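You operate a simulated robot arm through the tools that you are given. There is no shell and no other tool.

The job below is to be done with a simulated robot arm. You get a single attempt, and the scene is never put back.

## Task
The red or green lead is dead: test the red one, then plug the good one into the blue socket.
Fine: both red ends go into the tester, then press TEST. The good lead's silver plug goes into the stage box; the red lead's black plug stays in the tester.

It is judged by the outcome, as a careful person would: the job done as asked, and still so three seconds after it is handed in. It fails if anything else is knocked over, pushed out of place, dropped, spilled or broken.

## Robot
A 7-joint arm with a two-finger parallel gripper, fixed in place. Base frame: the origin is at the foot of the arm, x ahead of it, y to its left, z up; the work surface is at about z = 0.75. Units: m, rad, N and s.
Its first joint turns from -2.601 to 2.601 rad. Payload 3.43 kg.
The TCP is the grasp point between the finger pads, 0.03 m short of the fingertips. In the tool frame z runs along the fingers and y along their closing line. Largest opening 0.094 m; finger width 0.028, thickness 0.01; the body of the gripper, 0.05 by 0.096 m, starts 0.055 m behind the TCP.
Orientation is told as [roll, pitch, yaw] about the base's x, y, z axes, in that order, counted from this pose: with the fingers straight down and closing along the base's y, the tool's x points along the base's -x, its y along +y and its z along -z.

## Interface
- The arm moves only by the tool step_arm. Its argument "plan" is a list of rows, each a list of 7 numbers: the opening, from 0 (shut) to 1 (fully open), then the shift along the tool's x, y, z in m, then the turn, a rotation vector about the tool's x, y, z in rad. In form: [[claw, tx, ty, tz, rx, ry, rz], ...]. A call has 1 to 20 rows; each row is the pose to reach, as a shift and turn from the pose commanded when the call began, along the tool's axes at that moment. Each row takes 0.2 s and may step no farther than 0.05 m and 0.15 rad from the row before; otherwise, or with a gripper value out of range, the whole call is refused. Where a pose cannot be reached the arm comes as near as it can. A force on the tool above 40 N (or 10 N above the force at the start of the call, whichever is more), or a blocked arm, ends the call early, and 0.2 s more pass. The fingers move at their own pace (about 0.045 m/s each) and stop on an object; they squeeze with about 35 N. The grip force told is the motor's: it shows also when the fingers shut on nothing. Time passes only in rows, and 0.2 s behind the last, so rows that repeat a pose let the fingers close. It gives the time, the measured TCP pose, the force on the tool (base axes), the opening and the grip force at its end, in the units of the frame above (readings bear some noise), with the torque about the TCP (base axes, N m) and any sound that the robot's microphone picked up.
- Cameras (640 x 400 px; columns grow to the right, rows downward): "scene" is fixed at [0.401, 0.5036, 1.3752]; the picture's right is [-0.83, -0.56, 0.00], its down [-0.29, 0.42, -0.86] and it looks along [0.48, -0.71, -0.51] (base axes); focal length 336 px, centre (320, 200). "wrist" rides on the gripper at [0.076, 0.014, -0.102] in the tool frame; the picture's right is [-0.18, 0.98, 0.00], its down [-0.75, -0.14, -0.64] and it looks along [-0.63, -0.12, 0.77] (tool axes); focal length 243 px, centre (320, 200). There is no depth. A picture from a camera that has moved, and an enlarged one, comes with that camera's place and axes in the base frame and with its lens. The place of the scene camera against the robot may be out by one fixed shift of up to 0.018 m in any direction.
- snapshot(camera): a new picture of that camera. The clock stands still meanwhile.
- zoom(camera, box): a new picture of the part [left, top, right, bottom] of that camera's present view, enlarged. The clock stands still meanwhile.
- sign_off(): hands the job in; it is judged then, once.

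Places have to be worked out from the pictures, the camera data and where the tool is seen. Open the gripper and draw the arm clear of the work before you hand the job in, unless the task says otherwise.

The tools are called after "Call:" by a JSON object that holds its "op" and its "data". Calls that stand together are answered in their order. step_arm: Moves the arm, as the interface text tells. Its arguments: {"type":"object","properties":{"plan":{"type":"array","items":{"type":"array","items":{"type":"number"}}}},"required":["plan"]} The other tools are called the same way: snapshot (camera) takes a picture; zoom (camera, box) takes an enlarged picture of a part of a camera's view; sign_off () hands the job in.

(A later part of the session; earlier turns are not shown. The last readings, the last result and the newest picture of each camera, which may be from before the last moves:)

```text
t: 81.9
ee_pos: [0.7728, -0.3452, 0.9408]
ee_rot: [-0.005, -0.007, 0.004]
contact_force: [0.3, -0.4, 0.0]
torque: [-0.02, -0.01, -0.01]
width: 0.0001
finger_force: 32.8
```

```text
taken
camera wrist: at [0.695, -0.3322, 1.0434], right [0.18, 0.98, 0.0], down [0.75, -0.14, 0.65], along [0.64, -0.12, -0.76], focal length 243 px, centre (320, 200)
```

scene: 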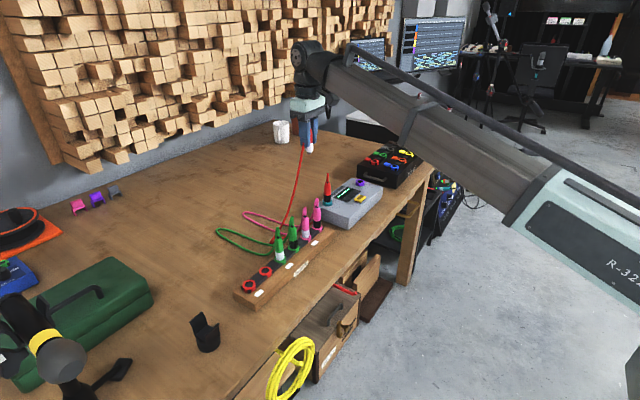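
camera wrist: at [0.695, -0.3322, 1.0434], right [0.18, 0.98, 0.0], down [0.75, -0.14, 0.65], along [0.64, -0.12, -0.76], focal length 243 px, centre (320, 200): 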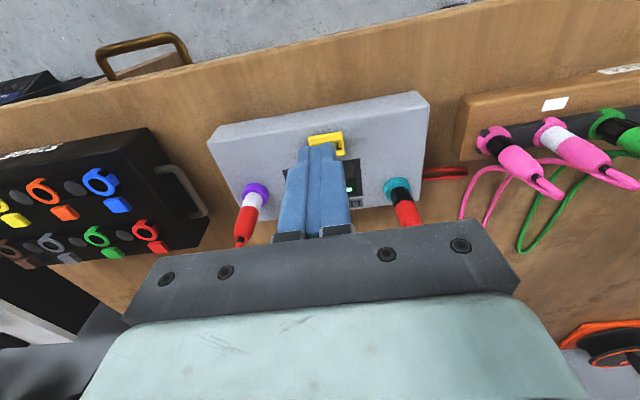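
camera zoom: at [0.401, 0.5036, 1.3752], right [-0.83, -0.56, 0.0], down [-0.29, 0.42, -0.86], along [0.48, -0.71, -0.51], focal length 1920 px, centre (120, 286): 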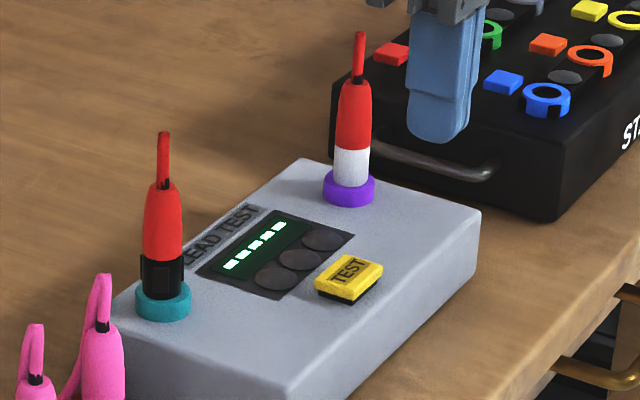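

Still no reading. I compare the two plugs again at the same zooms as before to see if my second push changed anything.

Call:
{"op": "zoom", "data": {"camera": "scene", "box": [352, 165, 372, 190]}}

Call:
{"op": "zoom", "data": {"camera": "scene", "box": [328, 180, 348, 205]}}

Call:
{"op": "zoom", "data": {"camera": "scene", "box": [304, 212, 324, 237]}}

Call:
{"op": "zoom", "data": {"camera": "scene", "box": [294, 225, 314, 250]}}

```text
16.00 times, centred on (362, 178) of scene
camera zoom: at [0.401, 0.5036, 1.3752], right [-0.83, -0.56, 0.0], down [-0.29, 0.42, -0.86], along [0.48, -0.71, -0.51], focal length 5374 px, centre (-352, 560)
```

zoom: 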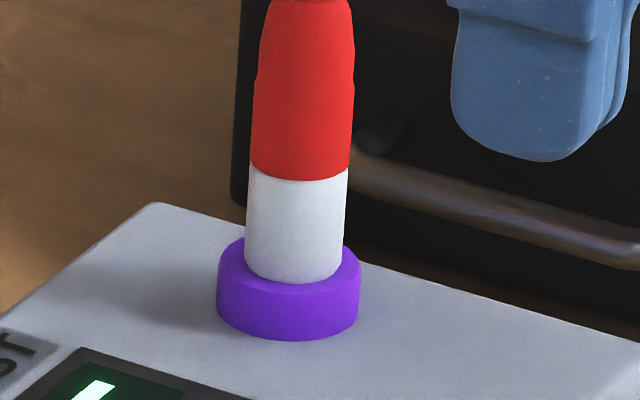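

```text
16.00 times, centred on (338, 192) of scene
camera zoom: at [0.401, 0.5036, 1.3752], right [-0.83, -0.56, 0.0], down [-0.29, 0.42, -0.86], along [0.48, -0.71, -0.51], focal length 5374 px, centre (32, 320)
```

zoom: 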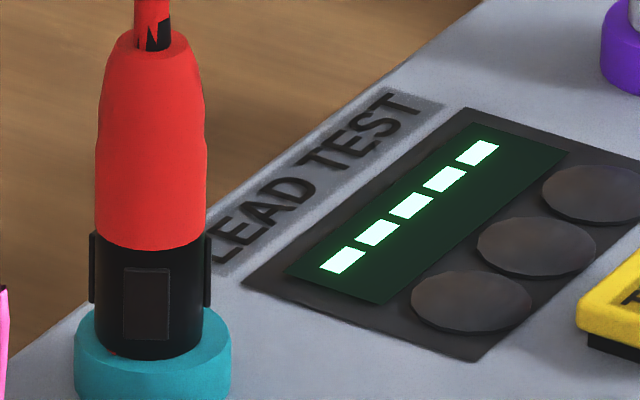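

```text
16.00 times, centred on (314, 224) of scene
camera zoom: at [0.401, 0.5036, 1.3752], right [-0.83, -0.56, 0.0], down [-0.29, 0.42, -0.86], along [0.48, -0.71, -0.51], focal length 5374 px, centre (416, -192)
```

zoom: 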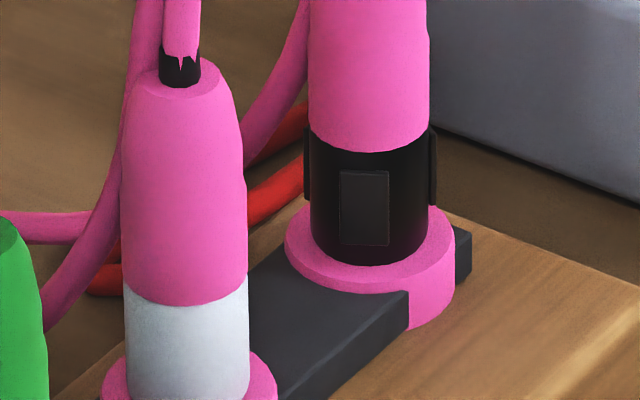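

```text
16.00 times, centred on (304, 238) of scene
camera zoom: at [0.401, 0.5036, 1.3752], right [-0.83, -0.56, 0.0], down [-0.29, 0.42, -0.86], along [0.48, -0.71, -0.51], focal length 5374 px, centre (576, -400)
```

zoom: 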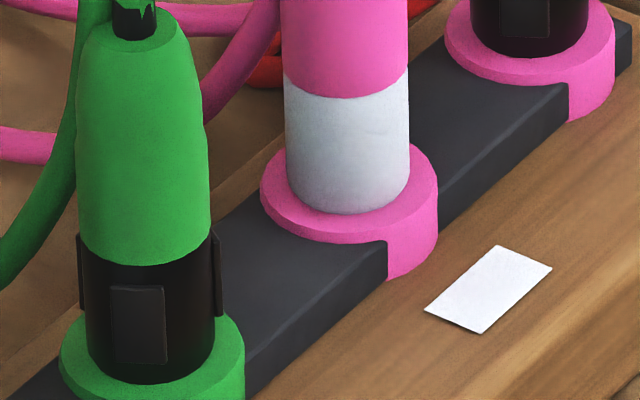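

Measured against the rack (with view-angle correction), both plugs are seated to the same depth. Maybe the tester just needs time, so I wait a few seconds and look again.

Call:
{"op": "step_arm", "data": {"plan": [[0, 0, 0, 0, 0, 0, 0], [0, 0, 0, 0, 0, 0, 0], [0, 0, 0, 0, 0, 0, 0], [0, 0, 0, 0, 0, 0, 0], [0, 0, 0, 0, 0, 0, 0], [0, 0, 0, 0, 0, 0, 0], [0, 0, 0, 0, 0, 0, 0], [0, 0, 0, 0, 0, 0, 0], [0, 0, 0, 0, 0, 0, 0], [0, 0, 0, 0, 0, 0, 0], [0, 0, 0, 0, 0, 0, 0], [0, 0, 0, 0, 0, 0, 0]]}}

Call:
{"op": "zoom", "data": {"camera": "scene", "box": [320, 150, 390, 220]}}

```text
t: 84.5
ee_pos: [0.7724, -0.3462, 0.9408]
ee_rot: [-0.003, -0.006, 0.007]
contact_force: [0.5, -0.3, 0.2]
torque: [-0.04, -0.03, -0.01]
width: 0.0
finger_force: 33.2
```

```text
5.71 times, centred on (355, 185) of scene
camera zoom: at [0.401, 0.5036, 1.3752], right [-0.83, -0.56, 0.0], down [-0.29, 0.42, -0.86], along [0.48, -0.71, -0.51], focal length 1920 px, centre (120, 286)
```

zoom: 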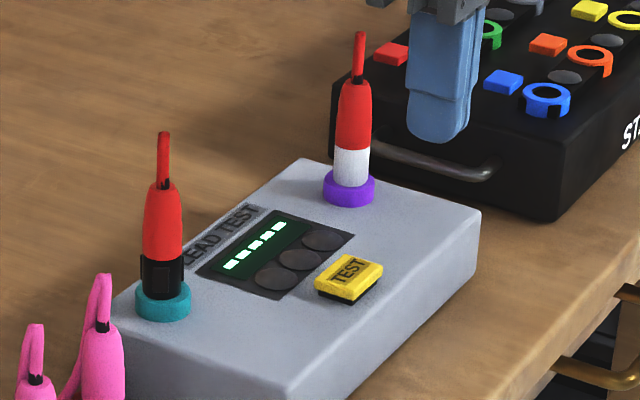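

No change after 5 s. Before drawing any conclusion from a dark panel, I make sure the black plug is truly home: I go to it, regrip and push with a slight wiggle.

Call:
{"op": "step_arm", "data": {"plan": [[0.2, 0, 0, -0.02, 0, 0, 0], [0.45, 0, 0, -0.04, 0, 0, 0], [0.45, -0.01, 0.006, -0.05, 0, 0, 0], [0.45, -0.026, 0.018, -0.05, 0, 0, 0], [0.45, -0.044, 0.03, -0.05, 0, 0, 0], [0.45, -0.062, 0.042, -0.05, 0, 0, 0], [0.45, -0.08, 0.054, -0.05, 0, 0, 0], [0.45, -0.098, 0.066, -0.05, 0, 0, 0], [0.45, -0.114, 0.074, -0.05, 0, 0, 0], [0.45, -0.1205, 0.0745, -0.05, 0, 0, 0], [0.45, -0.1205, 0.0745, -0.05, 0, 0, 0]]}}

Call:
{"op": "zoom", "data": {"camera": "wrist", "box": [240, 60, 400, 240]}}

```text
t: 86.9
ee_pos: [0.8945, -0.2723, 0.9916]
ee_rot: [-0.003, -0.007, 0.004]
contact_force: [-0.3, -0.2, 0.1]
torque: [0.0, -0.02, 0.02]
width: 0.0422
finger_force: 0.1
```

```text
2.22 times, centred on (320, 150) of wrist
camera zoom: at [0.8173, -0.2586, 1.095], right [0.18, 0.98, 0.0], down [0.75, -0.14, 0.65], along [0.64, -0.12, -0.76], focal length 539 px, centre (320, 311)
```

zoom: 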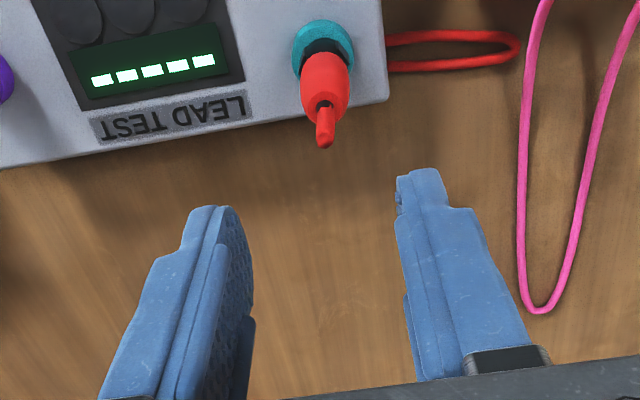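

The black plug is about 1.5 mm toward +y. I align, descend to the grip height and close.

Call:
{"op": "step_arm", "data": {"plan": [[0.45, 0, 0.0015, 0.02, 0, 0, 0], [0.45, 0, 0.0015, 0.04, 0, 0, 0], [0.45, 0, 0.0015, 0.06, 0, 0, 0], [0.45, 0, 0.0015, 0.08, 0, 0, 0], [0.45, 0, 0.0015, 0.1, 0, 0, 0], [0.45, 0, 0.0015, 0.12, 0, 0, 0], [0.45, 0, 0.0015, 0.132, 0, 0, 0], [0.45, 0, 0.0015, 0.138, 0, 0, 0], [0.2, 0, 0.0015, 0.138, 0, 0, 0], [0, 0, 0.0015, 0.138, 0, 0, 0], [0, 0, 0.0015, 0.138, 0, 0, 0], [0, 0, 0.0015, 0.138, 0, 0, 0]]}}

Call:
{"op": "step_arm", "data": {"plan": [[0, 0, 0, 0.001, 0, 0, 0], [0, 0.0005, 0, 0.002, 0, 0, 0], [0, -0.0005, 0, 0.003, 0, 0, 0], [0, 0, 0.0005, 0.004, 0, 0, 0], [0, 0, 0, 0.0045, 0, 0, 0]]}}

Call:
{"op": "zoom", "data": {"camera": "scene", "box": [328, 180, 348, 205]}}

```text
t: 89.5
ee_pos: [0.8958, -0.2729, 0.8544]
ee_rot: [-0.003, -0.007, 0.005]
contact_force: [0.5, -1.3, -0.3]
torque: [0.01, 0.04, 0.01]
width: 0.0202
finger_force: 34.7
```

```text
t: 90.7
ee_pos: [0.8949, -0.2722, 0.8498]
ee_rot: [-0.004, -0.011, 0.007]
contact_force: [4.4, -3.8, 31.4]
torque: [-0.04, -0.13, 0.0]
width: 0.0205
finger_force: 35.1
```

```text
16.00 times, centred on (338, 192) of scene
camera zoom: at [0.401, 0.5036, 1.3752], right [-0.83, -0.56, 0.0], down [-0.29, 0.42, -0.86], along [0.48, -0.71, -0.51], focal length 5374 px, centre (32, 320)
```

zoom: 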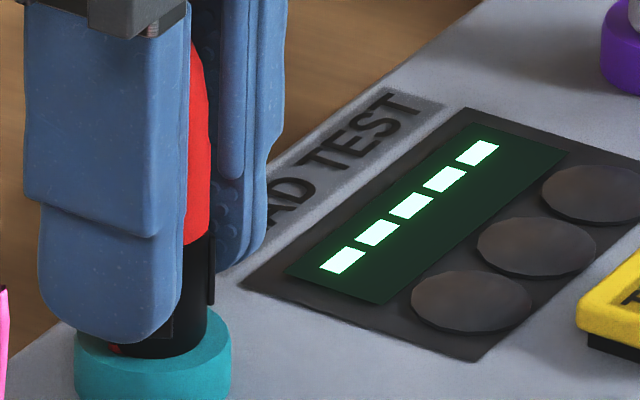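

The push slipped at 31 N again without the plug moving, so both plugs are bottomed. I release, back away, and take a close look at the whole tester panel with the wrist camera for labels or faint lamps.

Call:
{"op": "step_arm", "data": {"plan": [[0, 0, 0, -0.001, 0, 0, 0], [0.25, 0, 0, -0.001, 0, 0, 0], [0.45, 0, 0, -0.001, 0, 0, 0], [0.45, 0, 0, -0.001, 0, 0, 0], [0.45, 0, 0, -0.001, 0, 0, 0], [0.45, 0, 0, -0.015, 0, 0, 0], [0.45, 0, 0, -0.035, 0, 0, 0], [0.45, 0, 0, -0.06, 0, 0, 0], [0.45, 0, 0, -0.09, 0, 0, 0], [0.45, 0, 0, -0.12, 0, 0, 0], [0.45, 0.02, 0.01, -0.135, 0, 0, 0], [0.45, 0.045, 0.02, -0.145, 0, 0, 0], [0.45, 0.07, 0.03, -0.145, 0, 0, 0], [0.45, 0.095, 0.045, -0.145, 0, 0, 0], [0.45, 0.12, 0.06, -0.145, 0, 0, 0], [0.45, 0.145, 0.075, -0.145, 0, 0, 0], [0.45, 0.165, 0.09, -0.145, 0, 0, 0], [0.45, 0.175, 0.1, -0.145, 0, 0, 0], [0.45, 0.175, 0.1, -0.145, 0, 0, 0]]}}

Call:
{"op": "snapshot", "data": {"camera": "wrist"}}

Call:
{"op": "zoom", "data": {"camera": "scene", "box": [325, 150, 375, 210]}}

```text
t: 94.7
ee_pos: [0.7185, -0.1719, 0.9906]
ee_rot: [-0.004, -0.006, 0.006]
contact_force: [1.1, 0.4, -0.6]
torque: [-0.01, -0.02, 0.02]
width: 0.0422
finger_force: 0.1
```

```text
taken
camera wrist: at [0.6413, -0.1572, 1.0937], right [0.18, 0.98, 0.0], down [0.75, -0.14, 0.65], along [0.64, -0.12, -0.76], focal length 243 px, centre (320, 200)
```

wrist: 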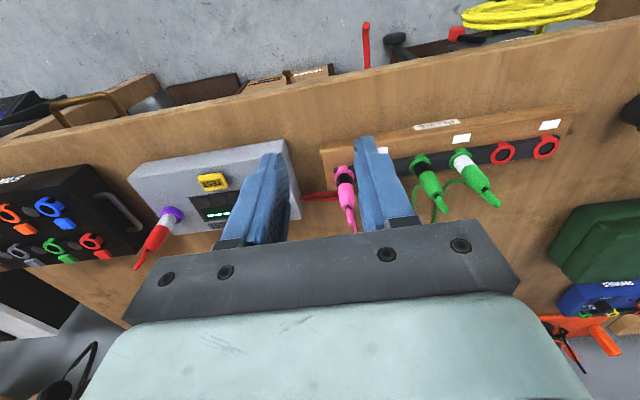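

```text
6.67 times, centred on (350, 180) of scene
camera zoom: at [0.401, 0.5036, 1.3752], right [-0.83, -0.56, 0.0], down [-0.29, 0.42, -0.86], along [0.48, -0.71, -0.51], focal length 2239 px, centre (120, 333)
```

zoom: 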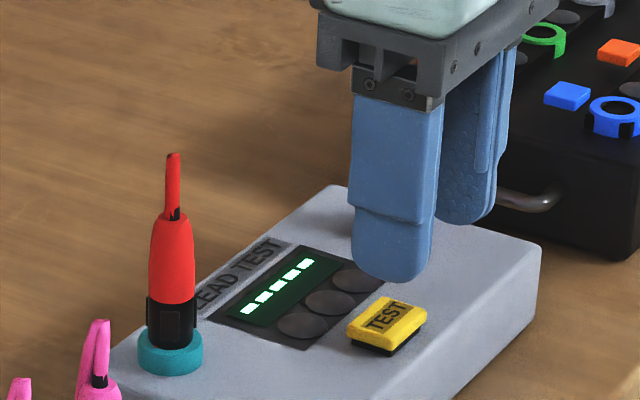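

Call:
{"op": "zoom", "data": {"camera": "wrist", "box": [120, 135, 290, 280]}}

Call:
{"op": "zoom", "data": {"camera": "wrist", "box": [180, 165, 260, 235]}}

```text
2.76 times, centred on (205, 208) of wrist
camera zoom: at [0.6413, -0.1572, 1.0937], right [0.18, 0.98, 0.0], down [0.75, -0.14, 0.65], along [0.64, -0.12, -0.76], focal length 669 px, centre (637, 179)
```

zoom: 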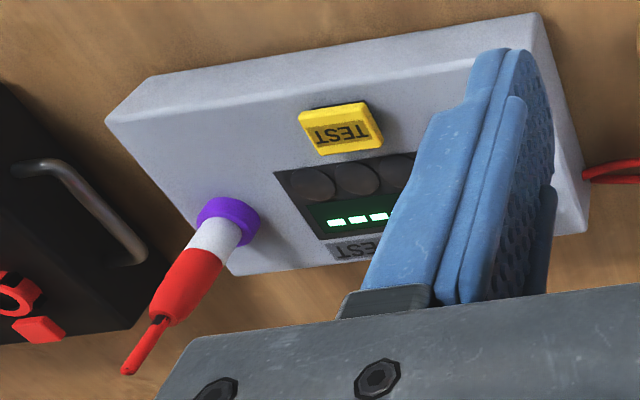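

```text
5.71 times, centred on (220, 200) of wrist
camera zoom: at [0.6413, -0.1572, 1.0937], right [0.18, 0.98, 0.0], down [0.75, -0.14, 0.65], along [0.64, -0.12, -0.76], focal length 1386 px, centre (891, 200)
```

zoom: 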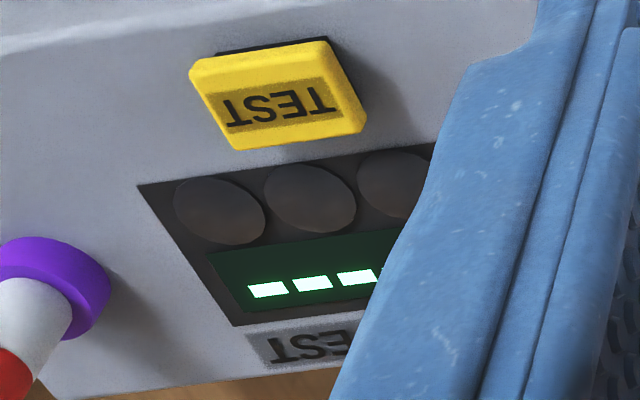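

The panel has no labels; both presses clicked, and with both ends bottomed nothing lights. That could mean a dead lead or a faulty setup, so I will run the green lead through the same sockets as a control; first the red silver plug goes back to its rack slot.

Call:
{"op": "step_arm", "data": {"plan": [[0.45, -0.011, -0.02, 0, 0, 0, 0], [0.45, -0.022, -0.04, 0, 0, 0, 0], [0.45, -0.033, -0.06, 0, 0, 0, 0], [0.45, -0.044, -0.08, 0, 0, 0, 0], [0.45, -0.055, -0.1, 0, 0, 0, 0], [0.45, -0.066, -0.12, 0, 0, 0, 0], [0.45, -0.077, -0.14, 0, 0, 0, 0], [0.45, -0.088, -0.16, 0, 0, 0, 0], [0.45, -0.099, -0.18, 0, 0, 0, 0], [0.45, -0.11, -0.2, 0, 0, 0, 0], [0.45, -0.121, -0.22, 0, 0, 0, 0], [0.45, -0.132, -0.24, 0, 0, 0, 0], [0.45, -0.143, -0.26, 0, 0, 0, 0], [0.45, -0.153, -0.276, 0, 0, 0, 0], [0.45, -0.153, -0.276, 0, 0, 0, 0]]}}

Call:
{"op": "zoom", "data": {"camera": "wrist", "box": [240, 60, 400, 240]}}

Call:
{"op": "zoom", "data": {"camera": "scene", "box": [325, 150, 375, 210]}}

```text
t: 97.9
ee_pos: [0.8733, -0.4472, 0.9928]
ee_rot: [-0.003, -0.008, 0.005]
contact_force: [-0.1, -0.4, 0.5]
torque: [-0.02, 0.0, 0.0]
width: 0.0424
finger_force: 0.0
```

```text
2.22 times, centred on (320, 150) of wrist
camera zoom: at [0.7962, -0.4338, 1.0964], right [0.18, 0.98, 0.0], down [0.75, -0.14, 0.65], along [0.64, -0.12, -0.76], focal length 539 px, centre (320, 311)
```

zoom: 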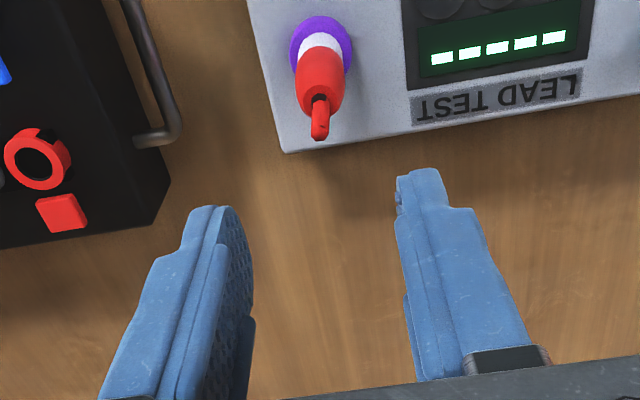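

```text
6.67 times, centred on (350, 180) of scene
camera zoom: at [0.401, 0.5036, 1.3752], right [-0.83, -0.56, 0.0], down [-0.29, 0.42, -0.86], along [0.48, -0.71, -0.51], focal length 2239 px, centre (120, 333)
```

zoom: 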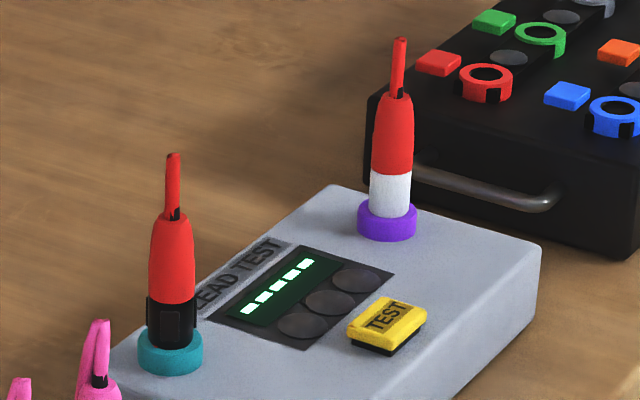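

The silver plug is on axis. I descend, grip it and lift it slowly, noting how much it holds.

Call:
{"op": "step_arm", "data": {"plan": [[0.45, 0.0005, 0.0005, 0.02, 0, 0, 0], [0.45, 0.0005, 0.0005, 0.04, 0, 0, 0], [0.45, 0.0005, 0.0005, 0.06, 0, 0, 0], [0.45, 0.0005, 0.0005, 0.08, 0, 0, 0], [0.45, 0.0005, 0.0005, 0.1, 0, 0, 0], [0.45, 0.0005, 0.0005, 0.12, 0, 0, 0], [0.45, 0.0005, 0.0005, 0.134, 0, 0, 0], [0.45, 0.0005, 0.0005, 0.1415, 0, 0, 0], [0.2, 0.0005, 0.0005, 0.1415, 0, 0, 0], [0, 0.0005, 0.0005, 0.1415, 0, 0, 0], [0, 0.0005, 0.0005, 0.1415, 0, 0, 0], [0, 0.0005, 0.0005, 0.1415, 0, 0, 0]]}}

Call:
{"op": "step_arm", "data": {"plan": [[0, 0, 0, -0.001, 0, 0, 0], [0, 0, 0, -0.002, 0, 0, 0]]}}

Call:
{"op": "zoom", "data": {"camera": "scene", "box": [350, 155, 375, 195]}}

```text
t: 100.5
ee_pos: [0.8731, -0.448, 0.8532]
ee_rot: [-0.003, -0.007, 0.005]
contact_force: [-0.2, 0.6, -0.3]
torque: [-0.01, 0.01, 0.03]
width: 0.0203
finger_force: 35.2
```

```text
t: 101.1
ee_pos: [0.8743, -0.4465, 0.8543]
ee_rot: [-0.005, -0.006, 0.004]
contact_force: [-1.3, 0.8, -0.9]
torque: [-0.01, 0.01, 0.0]
width: 0.0203
finger_force: 35.5
```

```text
10.00 times, centred on (362, 175) of scene
camera zoom: at [0.401, 0.5036, 1.3752], right [-0.83, -0.56, 0.0], down [-0.29, 0.42, -0.86], along [0.48, -0.71, -0.51], focal length 3359 px, centre (-105, 450)
```

zoom: 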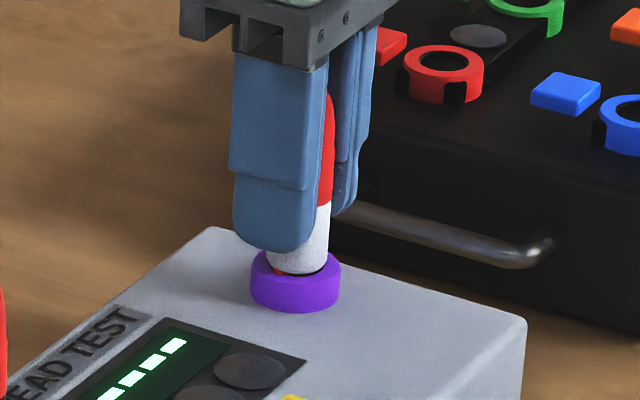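

There is almost no retention, about 1 N. Since the tester itself is turned about -7°, I test whether the plug is keyed: I turn it by 7° and lower it again to see if it drops any deeper.

Call:
{"op": "step_arm", "data": {"plan": [[0, 0, 0, 0, 0, 0, 0.06], [0, 0, 0, 0, 0, 0, 0.12], [0, 0, 0, 0.001, 0, 0, 0.12], [0, 0, 0, 0.002, 0, 0, 0.12], [0, 0, 0, 0.002, 0, 0, 0.12]]}}

Call:
{"op": "step_arm", "data": {"plan": [[0, 0, 0, 0.001, 0, 0, 0], [0, 0, 0, 0.001, 0, 0, 0]]}}

Call:
{"op": "step_arm", "data": {"plan": [[0, 0, 0, 0.001, 0, 0, 0], [0, 0, 0, 0.001, 0, 0, 0]]}}

Call:
{"op": "zoom", "data": {"camera": "scene", "box": [350, 155, 375, 195]}}

```text
t: 102.3
ee_pos: [0.8741, -0.4475, 0.8526]
ee_rot: [-0.001, -0.008, -0.115]
contact_force: [-0.2, -0.4, 0.3]
torque: [0.0, -0.04, 0.01]
width: 0.0204
finger_force: 35.2
```

```text
t: 102.9
ee_pos: [0.8729, -0.4467, 0.8528]
ee_rot: [-0.003, -0.01, -0.114]
contact_force: [-0.4, 0.0, 7.5]
torque: [0.05, 0.05, -0.01]
width: 0.0205
finger_force: 35.3
```

```text
t: 103.5
ee_pos: [0.873, -0.4477, 0.8524]
ee_rot: [0.0, -0.01, -0.115]
contact_force: [0.5, 1.5, 23.3]
torque: [0.14, 0.08, -0.03]
width: 0.0204
finger_force: 35.1
```

```text
10.00 times, centred on (362, 175) of scene
camera zoom: at [0.401, 0.5036, 1.3752], right [-0.83, -0.56, 0.0], down [-0.29, 0.42, -0.86], along [0.48, -0.71, -0.51], focal length 3359 px, centre (-105, 450)
```

zoom: 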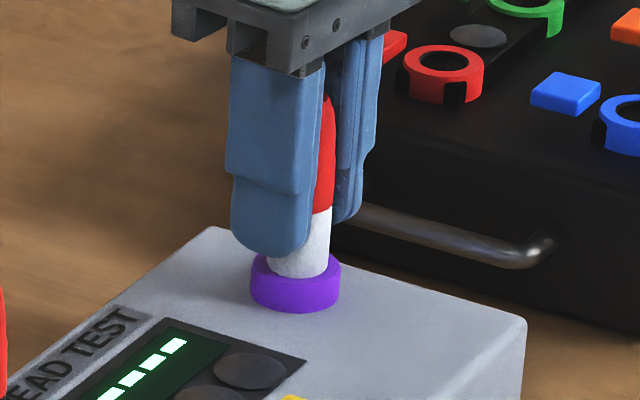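

It stops hard at the same height (23 N at 0.8525), so it isn't keyed and it is fully home. It is now aligned with the tester; I release it and turn the black plug by the same 7° so a retest rules out orientation.

Call:
{"op": "step_arm", "data": {"plan": [[0, 0, 0, -0.0015, 0, 0, 0], [0.25, 0, 0, -0.0015, 0, 0, 0], [0.45, 0, 0, -0.0015, 0, 0, 0], [0.45, 0, 0, -0.0015, 0, 0, 0], [0.45, 0, 0, -0.0015, 0, 0, 0], [0.45, 0, 0, -0.015, 0, 0, 0], [0.45, 0, 0, -0.035, 0, 0, 0], [0.45, 0, 0, -0.06, 0, 0, 0], [0.45, 0, 0, -0.09, 0, 0, 0], [0.45, 0, 0, -0.12, 0, 0, 0], [0.45, 0, 0.02, -0.135, 0, 0, 0], [0.45, 0, 0.045, -0.135, 0, 0, 0], [0.45, 0, 0.07, -0.135, 0, 0, 0], [0.45, 0, 0.095, -0.135, 0, 0, 0], [0.45, 0, 0.12, -0.135, 0, 0, 0], [0.45, -0.001, 0.145, -0.135, 0, 0, 0], [0.45, -0.001, 0.165, -0.135, 0, 0, 0], [0.45, -0.001, 0.177, -0.135, 0, 0, 0], [0.45, -0.001, 0.177, -0.135, 0, 0, 0]]}}

Call:
{"op": "zoom", "data": {"camera": "wrist", "box": [240, 60, 400, 240]}}

```text
t: 107.5
ee_pos: [0.8945, -0.2708, 0.987]
ee_rot: [-0.002, -0.008, -0.115]
contact_force: [-0.5, -0.8, -0.7]
torque: [0.02, 0.0, -0.01]
width: 0.0422
finger_force: 0.0
```

```text
2.22 times, centred on (320, 150) of wrist
camera zoom: at [0.8192, -0.2474, 1.0898], right [0.3, 0.96, 0.0], down [0.73, -0.22, 0.65], along [0.62, -0.19, -0.76], focal length 539 px, centre (320, 311)
```

zoom: 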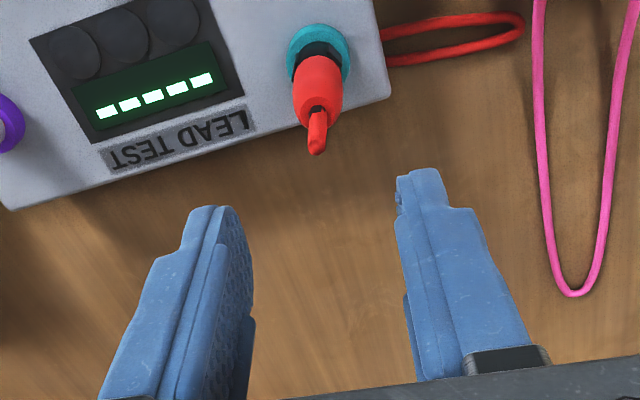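

The black plug is on axis. I turn the hand back to 0°, descend and grip it.

Call:
{"op": "step_arm", "data": {"plan": [[0.45, 0, 0, 0.01, 0, 0, -0.06], [0.45, 0, 0, 0.02, 0, 0, -0.12], [0.45, 0, 0, 0.04, 0, 0, -0.12], [0.45, 0, 0, 0.06, 0, 0, -0.12], [0.45, 0, 0, 0.08, 0, 0, -0.12], [0.45, 0, 0, 0.1, 0, 0, -0.12], [0.45, 0, 0, 0.12, 0, 0, -0.12], [0.45, 0, 0, 0.1335, 0, 0, -0.12], [0.2, 0, 0, 0.1335, 0, 0, -0.12], [0, 0, 0, 0.1335, 0, 0, -0.12], [0, 0, 0, 0.1335, 0, 0, -0.12], [0, 0, 0, 0.1335, 0, 0, -0.12]]}}

Call:
{"op": "step_arm", "data": {"plan": [[0, 0, 0, -0.0015, 0, 0, 0], [0, 0, 0, -0.0015, 0, 0, 0.06], [0, 0, 0, -0.0015, 0, 0, 0.12], [0, 0, 0, -0.0005, 0, 0, 0.12], [0, 0, 0, 0.0005, 0, 0, 0.12], [0, 0, 0, 0.0005, 0, 0, 0.12]]}}

Call:
{"op": "step_arm", "data": {"plan": [[0, 0, 0, 0.001, 0, 0, 0], [0, 0, 0, 0.002, 0, 0, 0], [0, 0, 0, 0.002, 0, 0, 0]]}}

Call:
{"op": "zoom", "data": {"camera": "scene", "box": [328, 180, 348, 205]}}

```text
t: 110.1
ee_pos: [0.895, -0.2718, 0.853]
ee_rot: [-0.003, -0.008, 0.005]
contact_force: [-0.9, -0.2, 0.7]
torque: [0.02, 0.02, 0.0]
width: 0.0203
finger_force: 35.0
```

```text
t: 111.5
ee_pos: [0.8946, -0.2715, 0.8519]
ee_rot: [-0.003, -0.008, -0.116]
contact_force: [0.5, 1.2, 4.0]
torque: [0.09, 0.02, 0.04]
width: 0.0205
finger_force: 35.0
```

```text
t: 112.3
ee_pos: [0.8937, -0.2714, 0.8526]
ee_rot: [-0.005, -0.01, -0.116]
contact_force: [0.8, 0.3, 31.1]
torque: [0.05, 0.0, 0.03]
width: 0.0204
finger_force: 35.5
```

```text
16.00 times, centred on (338, 192) of scene
camera zoom: at [0.401, 0.5036, 1.3752], right [-0.83, -0.56, 0.0], down [-0.29, 0.42, -0.86], along [0.48, -0.71, -0.51], focal length 5374 px, centre (32, 320)
```

zoom: 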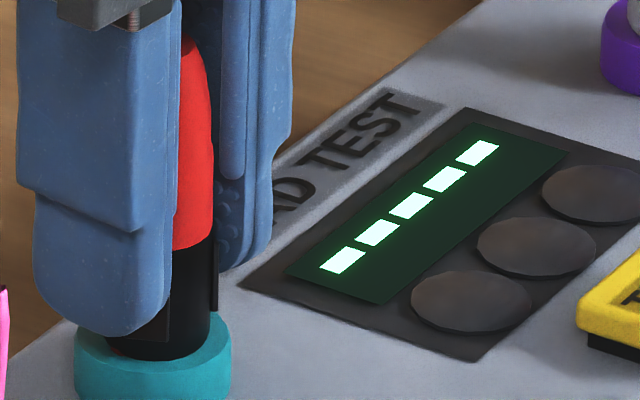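

Bottomed again at 31 N. I release, rise, and go over to the TEST button.

Call:
{"op": "step_arm", "data": {"plan": [[0, 0, 0, -0.0015, 0, 0, 0], [0.25, 0, 0, -0.0015, 0, 0, 0], [0.45, 0, 0, -0.0015, 0, 0, 0], [0.45, 0, 0, -0.0015, 0, 0, 0], [0.45, 0, 0, -0.0015, 0, 0, 0], [0.45, 0, 0, -0.015, 0, 0, 0], [0.45, 0, 0, -0.035, 0, 0, 0], [0.45, 0, 0, -0.06, 0, 0, 0], [0.45, 0, 0, -0.09, 0, 0, 0], [0.45, 0, 0, -0.12, 0, 0, 0], [0.3, 0.015, -0.02, -0.125, 0, 0, 0], [0.1, 0.03, -0.04, -0.125, 0, 0, 0], [0, 0.045, -0.06, -0.125, 0, 0, 0], [0, 0.058, -0.078, -0.125, 0, 0, 0], [0, 0.0644, -0.0846, -0.125, 0, 0, 0], [0, 0.0644, -0.0846, -0.1, 0, 0, 0], [0, 0.0644, -0.0846, -0.07, 0, 0, 0], [0, 0.0644, -0.0846, -0.04, 0, 0, 0], [0, 0.0644, -0.0846, -0.02, 0, 0, 0], [0, 0.0644, -0.0846, -0.02, 0, 0, 0]]}}

Call:
{"op": "zoom", "data": {"camera": "wrist", "box": [240, 60, 400, 240]}}

Call:
{"op": "zoom", "data": {"camera": "scene", "box": [320, 150, 390, 220]}}

```text
t: 116.5
ee_pos: [0.8198, -0.3489, 0.869]
ee_rot: [-0.002, -0.007, -0.116]
contact_force: [0.2, 0.6, 0.5]
torque: [-0.01, -0.05, -0.04]
width: 0.0
finger_force: 32.5
```

```text
2.22 times, centred on (320, 150) of wrist
camera zoom: at [0.7451, -0.3251, 0.9712], right [0.3, 0.96, 0.0], down [0.73, -0.22, 0.65], along [0.62, -0.19, -0.76], focal length 539 px, centre (320, 311)
```

zoom: 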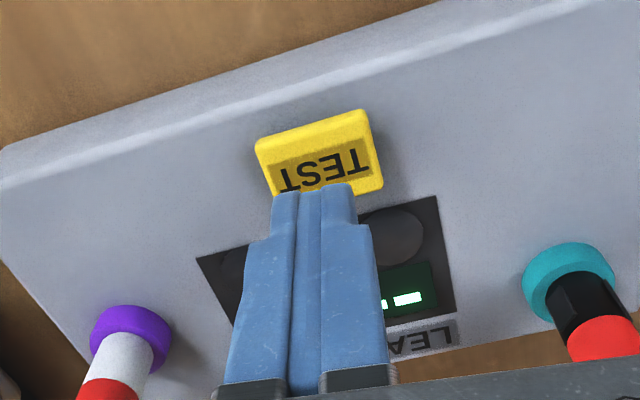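

```text
5.71 times, centred on (355, 185) of scene
camera zoom: at [0.401, 0.5036, 1.3752], right [-0.83, -0.56, 0.0], down [-0.29, 0.42, -0.86], along [0.48, -0.71, -0.51], focal length 1920 px, centre (120, 286)
```

zoom: 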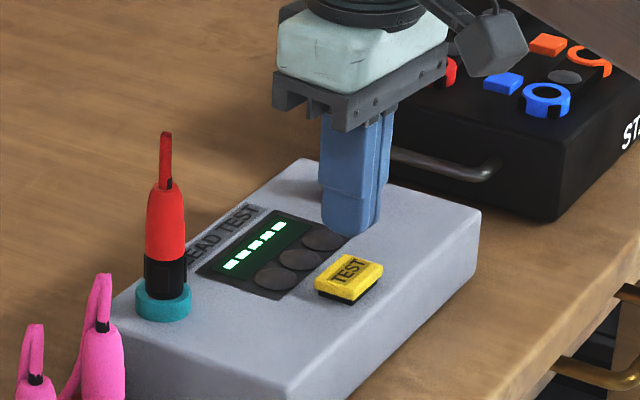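

I press TEST again firmly and hold, to compare.

Call:
{"op": "step_arm", "data": {"plan": [[0, 0, 0, 0.012, 0, 0, 0], [0, 0, 0, 0.022, 0, 0, 0], [0, 0, 0, 0.03, 0, 0, 0], [0, 0, 0, 0.034, 0, 0, 0], [0, 0, 0, 0.037, 0, 0, 0], [0, 0, 0, 0.0375, 0, 0, 0], [0, 0, 0, 0.0375, 0, 0, 0]]}}

Call:
{"op": "zoom", "data": {"camera": "scene", "box": [320, 150, 390, 220]}}

Call:
{"op": "zoom", "data": {"camera": "wrist", "box": [200, 100, 440, 250]}}

```text
t: 118.1
ee_pos: [0.8213, -0.3476, 0.8331]
ee_rot: [-0.004, -0.008, -0.115]
contact_force: [2.2, -1.1, 20.7]
torque: [-0.01, 0.04, -0.01]
width: 0.0001
finger_force: 32.8
heard: click
```

```text
5.71 times, centred on (355, 185) of scene
camera zoom: at [0.401, 0.5036, 1.3752], right [-0.83, -0.56, 0.0], down [-0.29, 0.42, -0.86], along [0.48, -0.71, -0.51], focal length 1920 px, centre (120, 286)
```

zoom: 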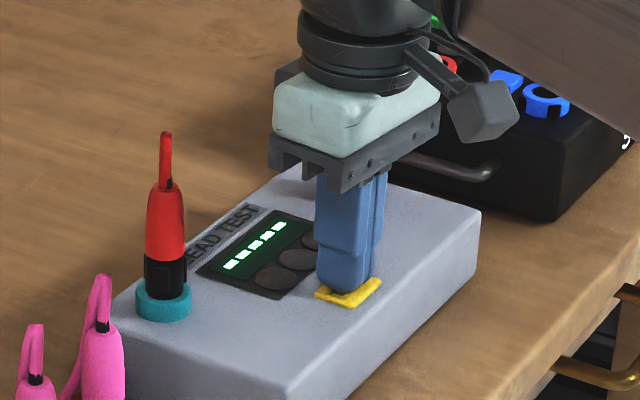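

```text
2.67 times, centred on (320, 175) of wrist
camera zoom: at [0.7456, -0.3247, 0.9351], right [0.3, 0.96, 0.0], down [0.73, -0.22, 0.65], along [0.62, -0.19, -0.76], focal length 647 px, centre (320, 267)
```

zoom: 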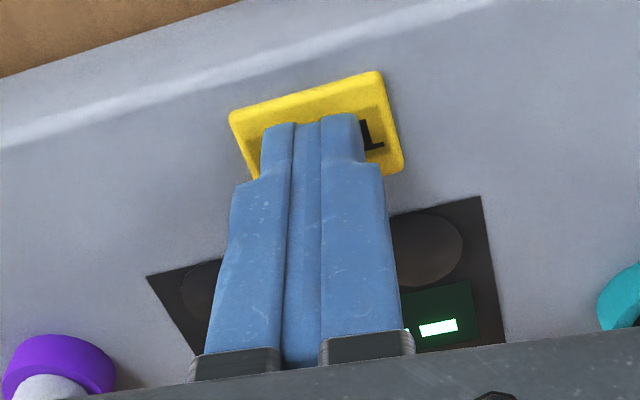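

Still dashes. I'm holding the button down right now, so I keep holding for three more seconds in case the test needs a long press.

Call:
{"op": "step_arm", "data": {"plan": [[0, 0, 0, 0, 0, 0, 0], [0, 0, 0, 0, 0, 0, 0], [0, 0, 0, 0, 0, 0, 0], [0, 0, 0, 0, 0, 0, 0], [0, 0, 0, 0, 0, 0, 0], [0, 0, 0, 0, 0, 0, 0], [0, 0, 0, 0, 0, 0, 0], [0, 0, 0, 0, 0, 0, 0], [0, 0, 0, 0, 0, 0, 0], [0, 0, 0, 0, 0, 0, 0], [0, 0, 0, 0, 0, 0, 0], [0, 0, 0, 0, 0, 0, 0], [0, 0, 0, 0, 0, 0, 0], [0, 0, 0, 0, 0, 0, 0]]}}

Call:
{"op": "zoom", "data": {"camera": "scene", "box": [320, 150, 390, 220]}}

```text
t: 121.1
ee_pos: [0.8206, -0.3477, 0.832]
ee_rot: [-0.002, -0.008, -0.115]
contact_force: [3.9, -0.3, 21.8]
torque: [0.03, 0.0, 0.0]
width: 0.0
finger_force: 33.0
```

```text
5.71 times, centred on (355, 185) of scene
camera zoom: at [0.401, 0.5036, 1.3752], right [-0.83, -0.56, 0.0], down [-0.29, 0.42, -0.86], along [0.48, -0.71, -0.51], focal length 1920 px, centre (120, 286)
```

zoom: 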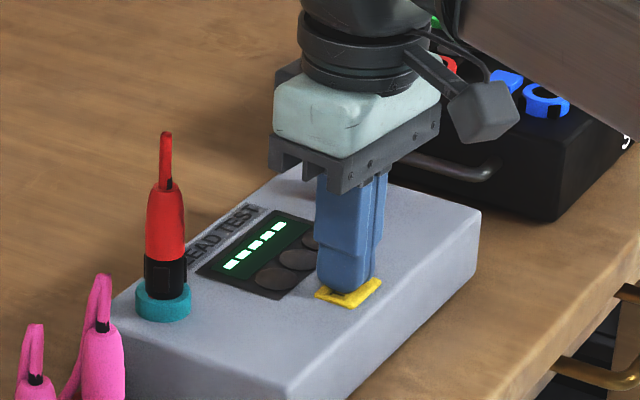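

A long hold changes nothing either. I will cross-check with the green lead in the swapped sockets (green black in purple, green silver in teal): if it lights, green is good whatever the cause. First I rise and turn the hand straight.

Call:
{"op": "step_arm", "data": {"plan": [[0, 0, 0, -0.02, 0, 0, 0], [0.1, 0, 0, -0.045, 0, 0, -0.04], [0.3, 0, 0, -0.075, 0, 0, -0.08], [0.45, 0, 0, -0.105, 0, 0, -0.117], [0.45, 0, 0, -0.135, 0, 0, -0.118], [0.45, 0, 0, -0.155, 0, 0, -0.119], [0.45, 0, 0, -0.155, 0, 0, -0.119]]}}

Call:
{"op": "zoom", "data": {"camera": "scene", "box": [320, 150, 390, 220]}}

```text
t: 122.7
ee_pos: [0.8213, -0.3483, 0.9885]
ee_rot: [-0.003, -0.007, 0.003]
contact_force: [-0.1, 0.2, 0.0]
torque: [0.03, 0.01, -0.02]
width: 0.0423
finger_force: 0.1
```

```text
5.71 times, centred on (355, 185) of scene
camera zoom: at [0.401, 0.5036, 1.3752], right [-0.83, -0.56, 0.0], down [-0.29, 0.42, -0.86], along [0.48, -0.71, -0.51], focal length 1920 px, centre (120, 286)
```

zoom: 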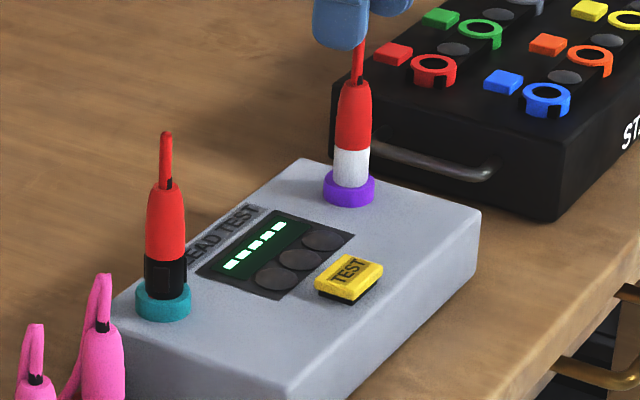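

I go to the red silver plug, grip it and then lift it to look at its nose length in clear view.

Call:
{"op": "step_arm", "data": {"plan": [[0.45, -0.01, -0.02, 0, 0, 0, 0], [0.45, -0.02, -0.04, 0, 0, 0, 0], [0.45, -0.031, -0.06, 0, 0, 0, 0], [0.45, -0.042, -0.08, 0, 0, 0, 0], [0.45, -0.0517, -0.099, 0, 0, 0, 0], [0.45, -0.0517, -0.099, 0.02, 0, 0, 0], [0.45, -0.0517, -0.099, 0.045, 0, 0, 0], [0.45, -0.0517, -0.099, 0.07, 0, 0, 0], [0.45, -0.0517, -0.099, 0.095, 0, 0, 0], [0.45, -0.0517, -0.099, 0.115, 0, 0, 0], [0.45, -0.0517, -0.099, 0.128, 0, 0, 0], [0.45, -0.0517, -0.099, 0.1345, 0, 0, 0], [0.2, -0.0517, -0.099, 0.1345, 0, 0, 0], [0, -0.0517, -0.099, 0.1345, 0, 0, 0], [0, -0.0517, -0.099, 0.1345, 0, 0, 0], [0, -0.0517, -0.099, 0.1345, 0, 0, 0]]}}

Call:
{"op": "step_arm", "data": {"plan": [[0, 0, 0, -0.005, 0, 0, 0], [0, 0, 0, -0.015, 0, 0, 0], [0, 0, 0, -0.03, 0, 0, 0], [0, 0, 0, -0.05, 0, 0, 0], [0, 0, 0, -0.075, 0, 0, 0], [0, 0, 0, -0.1, 0, 0, 0], [0, 0, 0, -0.125, 0, 0, 0], [0, 0, 0, -0.15, 0, 0, 0], [0, 0, 0, -0.17, 0, 0, 0]]}}

Call:
{"op": "zoom", "data": {"camera": "scene", "box": [340, 110, 390, 190]}}

Call:
{"op": "zoom", "data": {"camera": "wrist", "box": [260, 60, 380, 180]}}

```text
t: 126.1
ee_pos: [0.8728, -0.447, 0.8539]
ee_rot: [-0.003, -0.007, 0.004]
contact_force: [0.0, -1.5, 0.0]
torque: [0.0, 0.02, 0.01]
width: 0.0204
finger_force: 35.3
```

```text
t: 128.1
ee_pos: [0.8712, -0.446, 1.0208]
ee_rot: [-0.004, -0.007, 0.004]
contact_force: [-0.6, -0.8, 0.1]
torque: [-0.01, 0.01, 0.01]
width: 0.0204
finger_force: 35.0
```

```text
5.00 times, centred on (365, 150) of scene
camera zoom: at [0.401, 0.5036, 1.3752], right [-0.83, -0.56, 0.0], down [-0.29, 0.42, -0.86], along [0.48, -0.71, -0.51], focal length 1680 px, centre (95, 450)
```

zoom: 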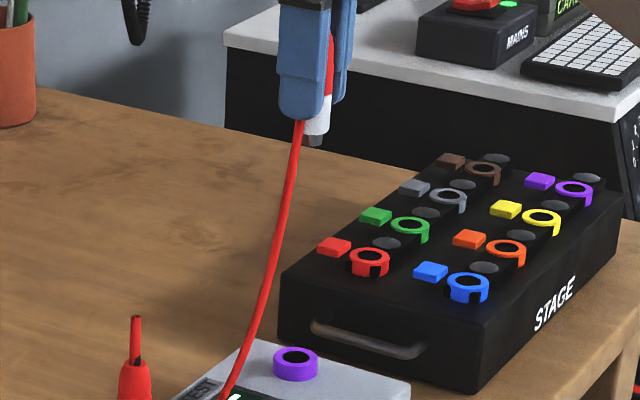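

```text
3.33 times, centred on (320, 120) of wrist
camera zoom: at [0.7948, -0.4319, 1.1248], right [0.18, 0.98, 0.0], down [0.75, -0.14, 0.65], along [0.64, -0.12, -0.76], focal length 809 px, centre (320, 467)
```

zoom: 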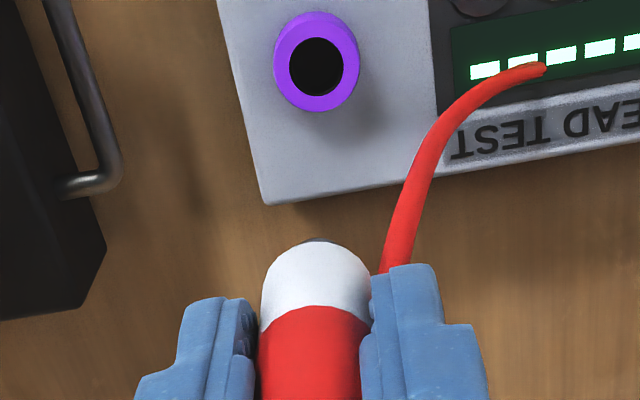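

I look closely at the plug's nose, and also at the small "MAINS" unit and sign on the cabinet behind, in case they matter.

Call:
{"op": "zoom", "data": {"camera": "scene", "box": [392, 95, 416, 145]}}

Call:
{"op": "zoom", "data": {"camera": "scene", "box": [390, 95, 450, 135]}}

Call:
{"op": "zoom", "data": {"camera": "scene", "box": [355, 120, 375, 145]}}

```text
8.00 times, centred on (404, 120) of scene
camera zoom: at [0.401, 0.5036, 1.3752], right [-0.83, -0.56, 0.0], down [-0.29, 0.42, -0.86], along [0.48, -0.71, -0.51], focal length 2687 px, centre (-352, 840)
```

zoom: 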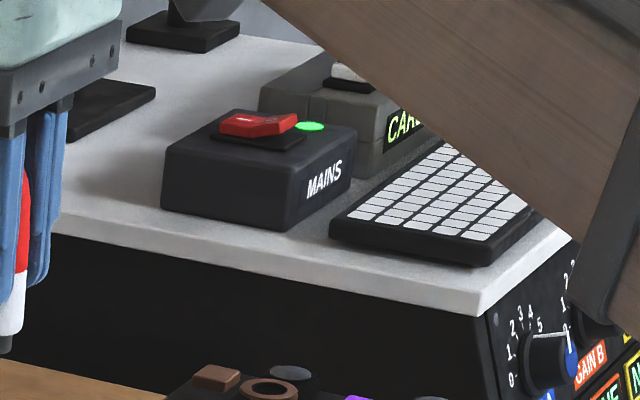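

```text
10.00 times, centred on (420, 115) of scene
camera zoom: at [0.401, 0.5036, 1.3752], right [-0.83, -0.56, 0.0], down [-0.29, 0.42, -0.86], along [0.48, -0.71, -0.51], focal length 3359 px, centre (-680, 1050)
```

zoom: 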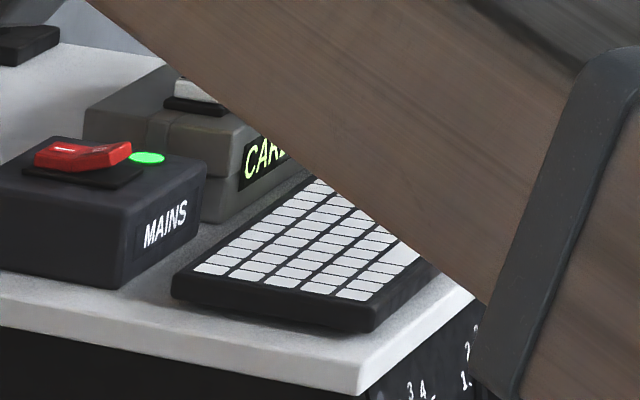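

```text
16.00 times, centred on (365, 132) of scene
camera zoom: at [0.401, 0.5036, 1.3752], right [-0.83, -0.56, 0.0], down [-0.29, 0.42, -0.86], along [0.48, -0.71, -0.51], focal length 5374 px, centre (-400, 1280)
```

zoom: 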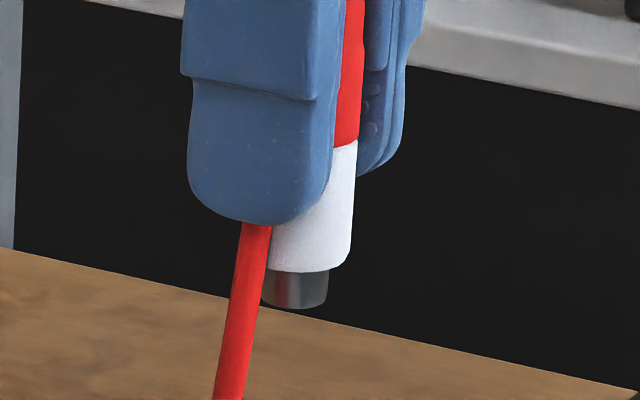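

The nose is about 7 mm long and the ring about 11 mm tall, so the plug had been fully home; the mains unit is a separate station. I carry red silver back to its rack slot along the +x side.

Call:
{"op": "step_arm", "data": {"plan": [[0, -0.004, 0.01, -0.01, 0, 0, 0], [0, -0.012, 0.03, -0.02, 0, 0, 0], [0, -0.02, 0.055, -0.02, 0, 0, 0], [0, -0.028, 0.08, -0.02, 0, 0, 0], [0, -0.036, 0.108, -0.02, 0, 0, 0], [0, -0.044, 0.136, -0.02, 0, 0, 0], [0, -0.05, 0.164, -0.02, 0, 0, 0], [0, -0.056, 0.192, -0.02, 0, 0, 0], [0, -0.06, 0.22, -0.02, 0, 0, 0], [0, -0.06, 0.248, -0.02, 0, 0, 0], [0, -0.06, 0.276, -0.02, 0, 0, 0], [0, -0.06, 0.304, -0.02, 0, 0, 0], [0, -0.06, 0.332, -0.02, 0, 0, 0], [0, -0.06, 0.36, -0.02, 0, 0, 0], [0, -0.06, 0.388, -0.02, 0, 0, 0], [0, -0.06, 0.416, -0.02, 0, 0, 0], [0, -0.055, 0.444, -0.02, 0, 0, 0], [0, -0.045, 0.472, -0.02, 0, 0, 0], [0, -0.03, 0.5, -0.02, 0, 0, 0], [0, -0.015, 0.525, -0.015, 0, 0, 0]]}}

Call:
{"op": "step_arm", "data": {"plan": [[0, 0.005, 0.02, 0, 0, 0, 0], [0, 0.02, 0.035, 0.02, 0, 0, 0], [0, 0.0265, 0.0405, 0.045, 0, 0, 0], [0, 0.0265, 0.0405, 0.07, 0, 0, 0], [0, 0.0265, 0.0405, 0.09, 0, 0, 0], [0, 0.0265, 0.0405, 0.098, 0, 0, 0], [0, 0.0265, 0.0405, 0.098, 0, 0, 0]]}}

Call:
{"op": "zoom", "data": {"camera": "wrist", "box": [260, 70, 380, 250]}}

Call:
{"op": "snapshot", "data": {"camera": "scene"}}

```text
t: 132.3
ee_pos: [0.8841, 0.0778, 1.0366]
ee_rot: [-0.004, -0.006, 0.003]
contact_force: [-0.1, -0.1, 0.1]
torque: [-0.01, -0.02, 0.03]
width: 0.0203
finger_force: 35.2
```

```text
t: 133.9
ee_pos: [0.8574, 0.1177, 0.9377]
ee_rot: [-0.004, -0.008, 0.003]
contact_force: [0.4, -0.9, -0.9]
torque: [0.0, 0.01, -0.01]
width: 0.0204
finger_force: 34.7
```

```text
2.22 times, centred on (320, 160) of wrist
camera zoom: at [0.7798, 0.1327, 1.0405], right [0.18, 0.98, 0.0], down [0.75, -0.14, 0.65], along [0.64, -0.12, -0.76], focal length 539 px, centre (320, 289)
```

zoom: 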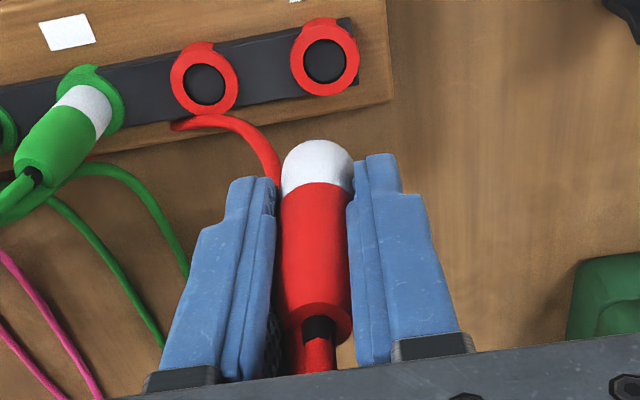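

```text
taken
```

scene: 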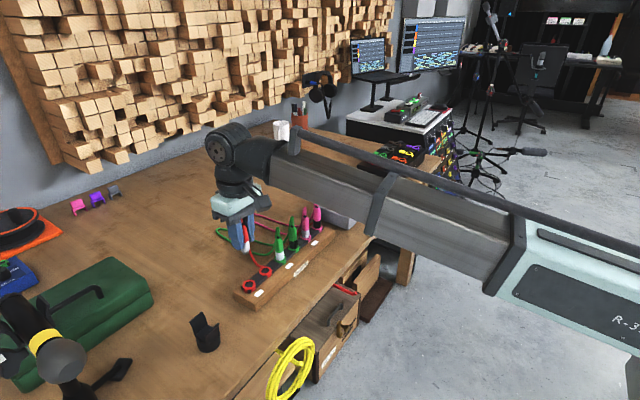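

The ring is 4 px right, so I shift +1.8 mm in y and lower it into the rack slot.

Call:
{"op": "step_arm", "data": {"plan": [[0, 0.0005, 0.0018, 0.015, 0, 0, 0], [0, 0.0005, 0.0018, 0.035, 0, 0, 0], [0, 0.0005, 0.0018, 0.055, 0, 0, 0], [0, 0.0005, 0.0018, 0.07, 0, 0, 0], [0, 0.0005, 0.0018, 0.08, 0, 0, 0], [0, 0.0005, 0.0018, 0.087, 0, 0, 0], [0, 0.0005, 0.0018, 0.092, 0, 0, 0], [0, 0.0005, 0.0018, 0.096, 0, 0, 0], [0, 0.0005, 0.0018, 0.096, 0, 0, 0]]}}

Call:
{"op": "step_arm", "data": {"plan": [[0, 0, 0, 0.0015, 0, 0, 0], [0, 0, 0, 0.003, 0, 0, 0], [0, 0, 0, 0.0045, 0, 0, 0]]}}

Call:
{"op": "zoom", "data": {"camera": "wrist", "box": [280, 80, 360, 160]}}

```text
t: 135.9
ee_pos: [0.8584, 0.1211, 0.8413]
ee_rot: [-0.005, -0.007, 0.004]
contact_force: [0.7, -0.2, -0.2]
torque: [-0.01, 0.03, -0.01]
width: 0.0204
finger_force: 34.7
```

```text
t: 136.7
ee_pos: [0.8595, 0.1198, 0.8375]
ee_rot: [-0.004, -0.007, 0.004]
contact_force: [-1.0, -0.9, -0.2]
torque: [-0.07, 0.03, -0.04]
width: 0.0201
finger_force: 35.1
```

```text
5.00 times, centred on (320, 120) of wrist
camera zoom: at [0.7816, 0.1343, 0.941], right [0.18, 0.98, 0.0], down [0.75, -0.14, 0.65], along [0.64, -0.12, -0.76], focal length 1213 px, centre (320, 600)
```

zoom: 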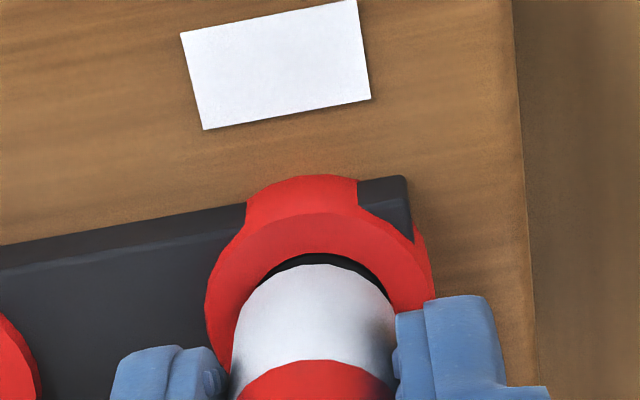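

There is no contact yet, so I continue gently to the bottom.

Call:
{"op": "step_arm", "data": {"plan": [[0, 0, 0, 0.001, 0, 0, 0], [0, 0, 0, 0.002, 0, 0, 0], [0, 0, 0, 0.002, 0, 0, 0]]}}

Call:
{"op": "step_arm", "data": {"plan": [[0, 0, 0, 0.001, 0, 0, 0], [0, 0, 0, 0.002, 0, 0, 0], [0, 0, 0, 0.002, 0, 0, 0]]}}

Call:
{"op": "zoom", "data": {"camera": "wrist", "box": [280, 80, 360, 160]}}

```text
t: 137.5
ee_pos: [0.8582, 0.1188, 0.8352]
ee_rot: [-0.002, -0.008, 0.004]
contact_force: [0.3, 0.6, -0.3]
torque: [-0.01, -0.01, -0.03]
width: 0.0202
finger_force: 34.7
```

```text
t: 138.3
ee_pos: [0.8594, 0.1203, 0.834]
ee_rot: [-0.003, -0.006, 0.004]
contact_force: [0.1, 0.4, 0.2]
torque: [0.0, -0.02, 0.0]
width: 0.0201
finger_force: 35.0
```

```text
5.00 times, centred on (320, 120) of wrist
camera zoom: at [0.7821, 0.1341, 0.9362], right [0.18, 0.98, 0.0], down [0.75, -0.14, 0.65], along [0.64, -0.12, -0.76], focal length 1213 px, centre (320, 600)
```

zoom: 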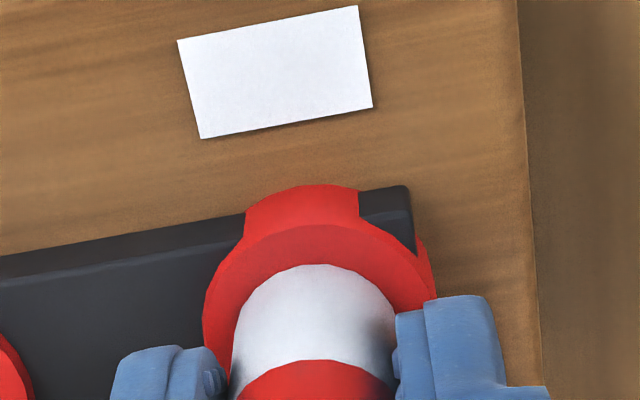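

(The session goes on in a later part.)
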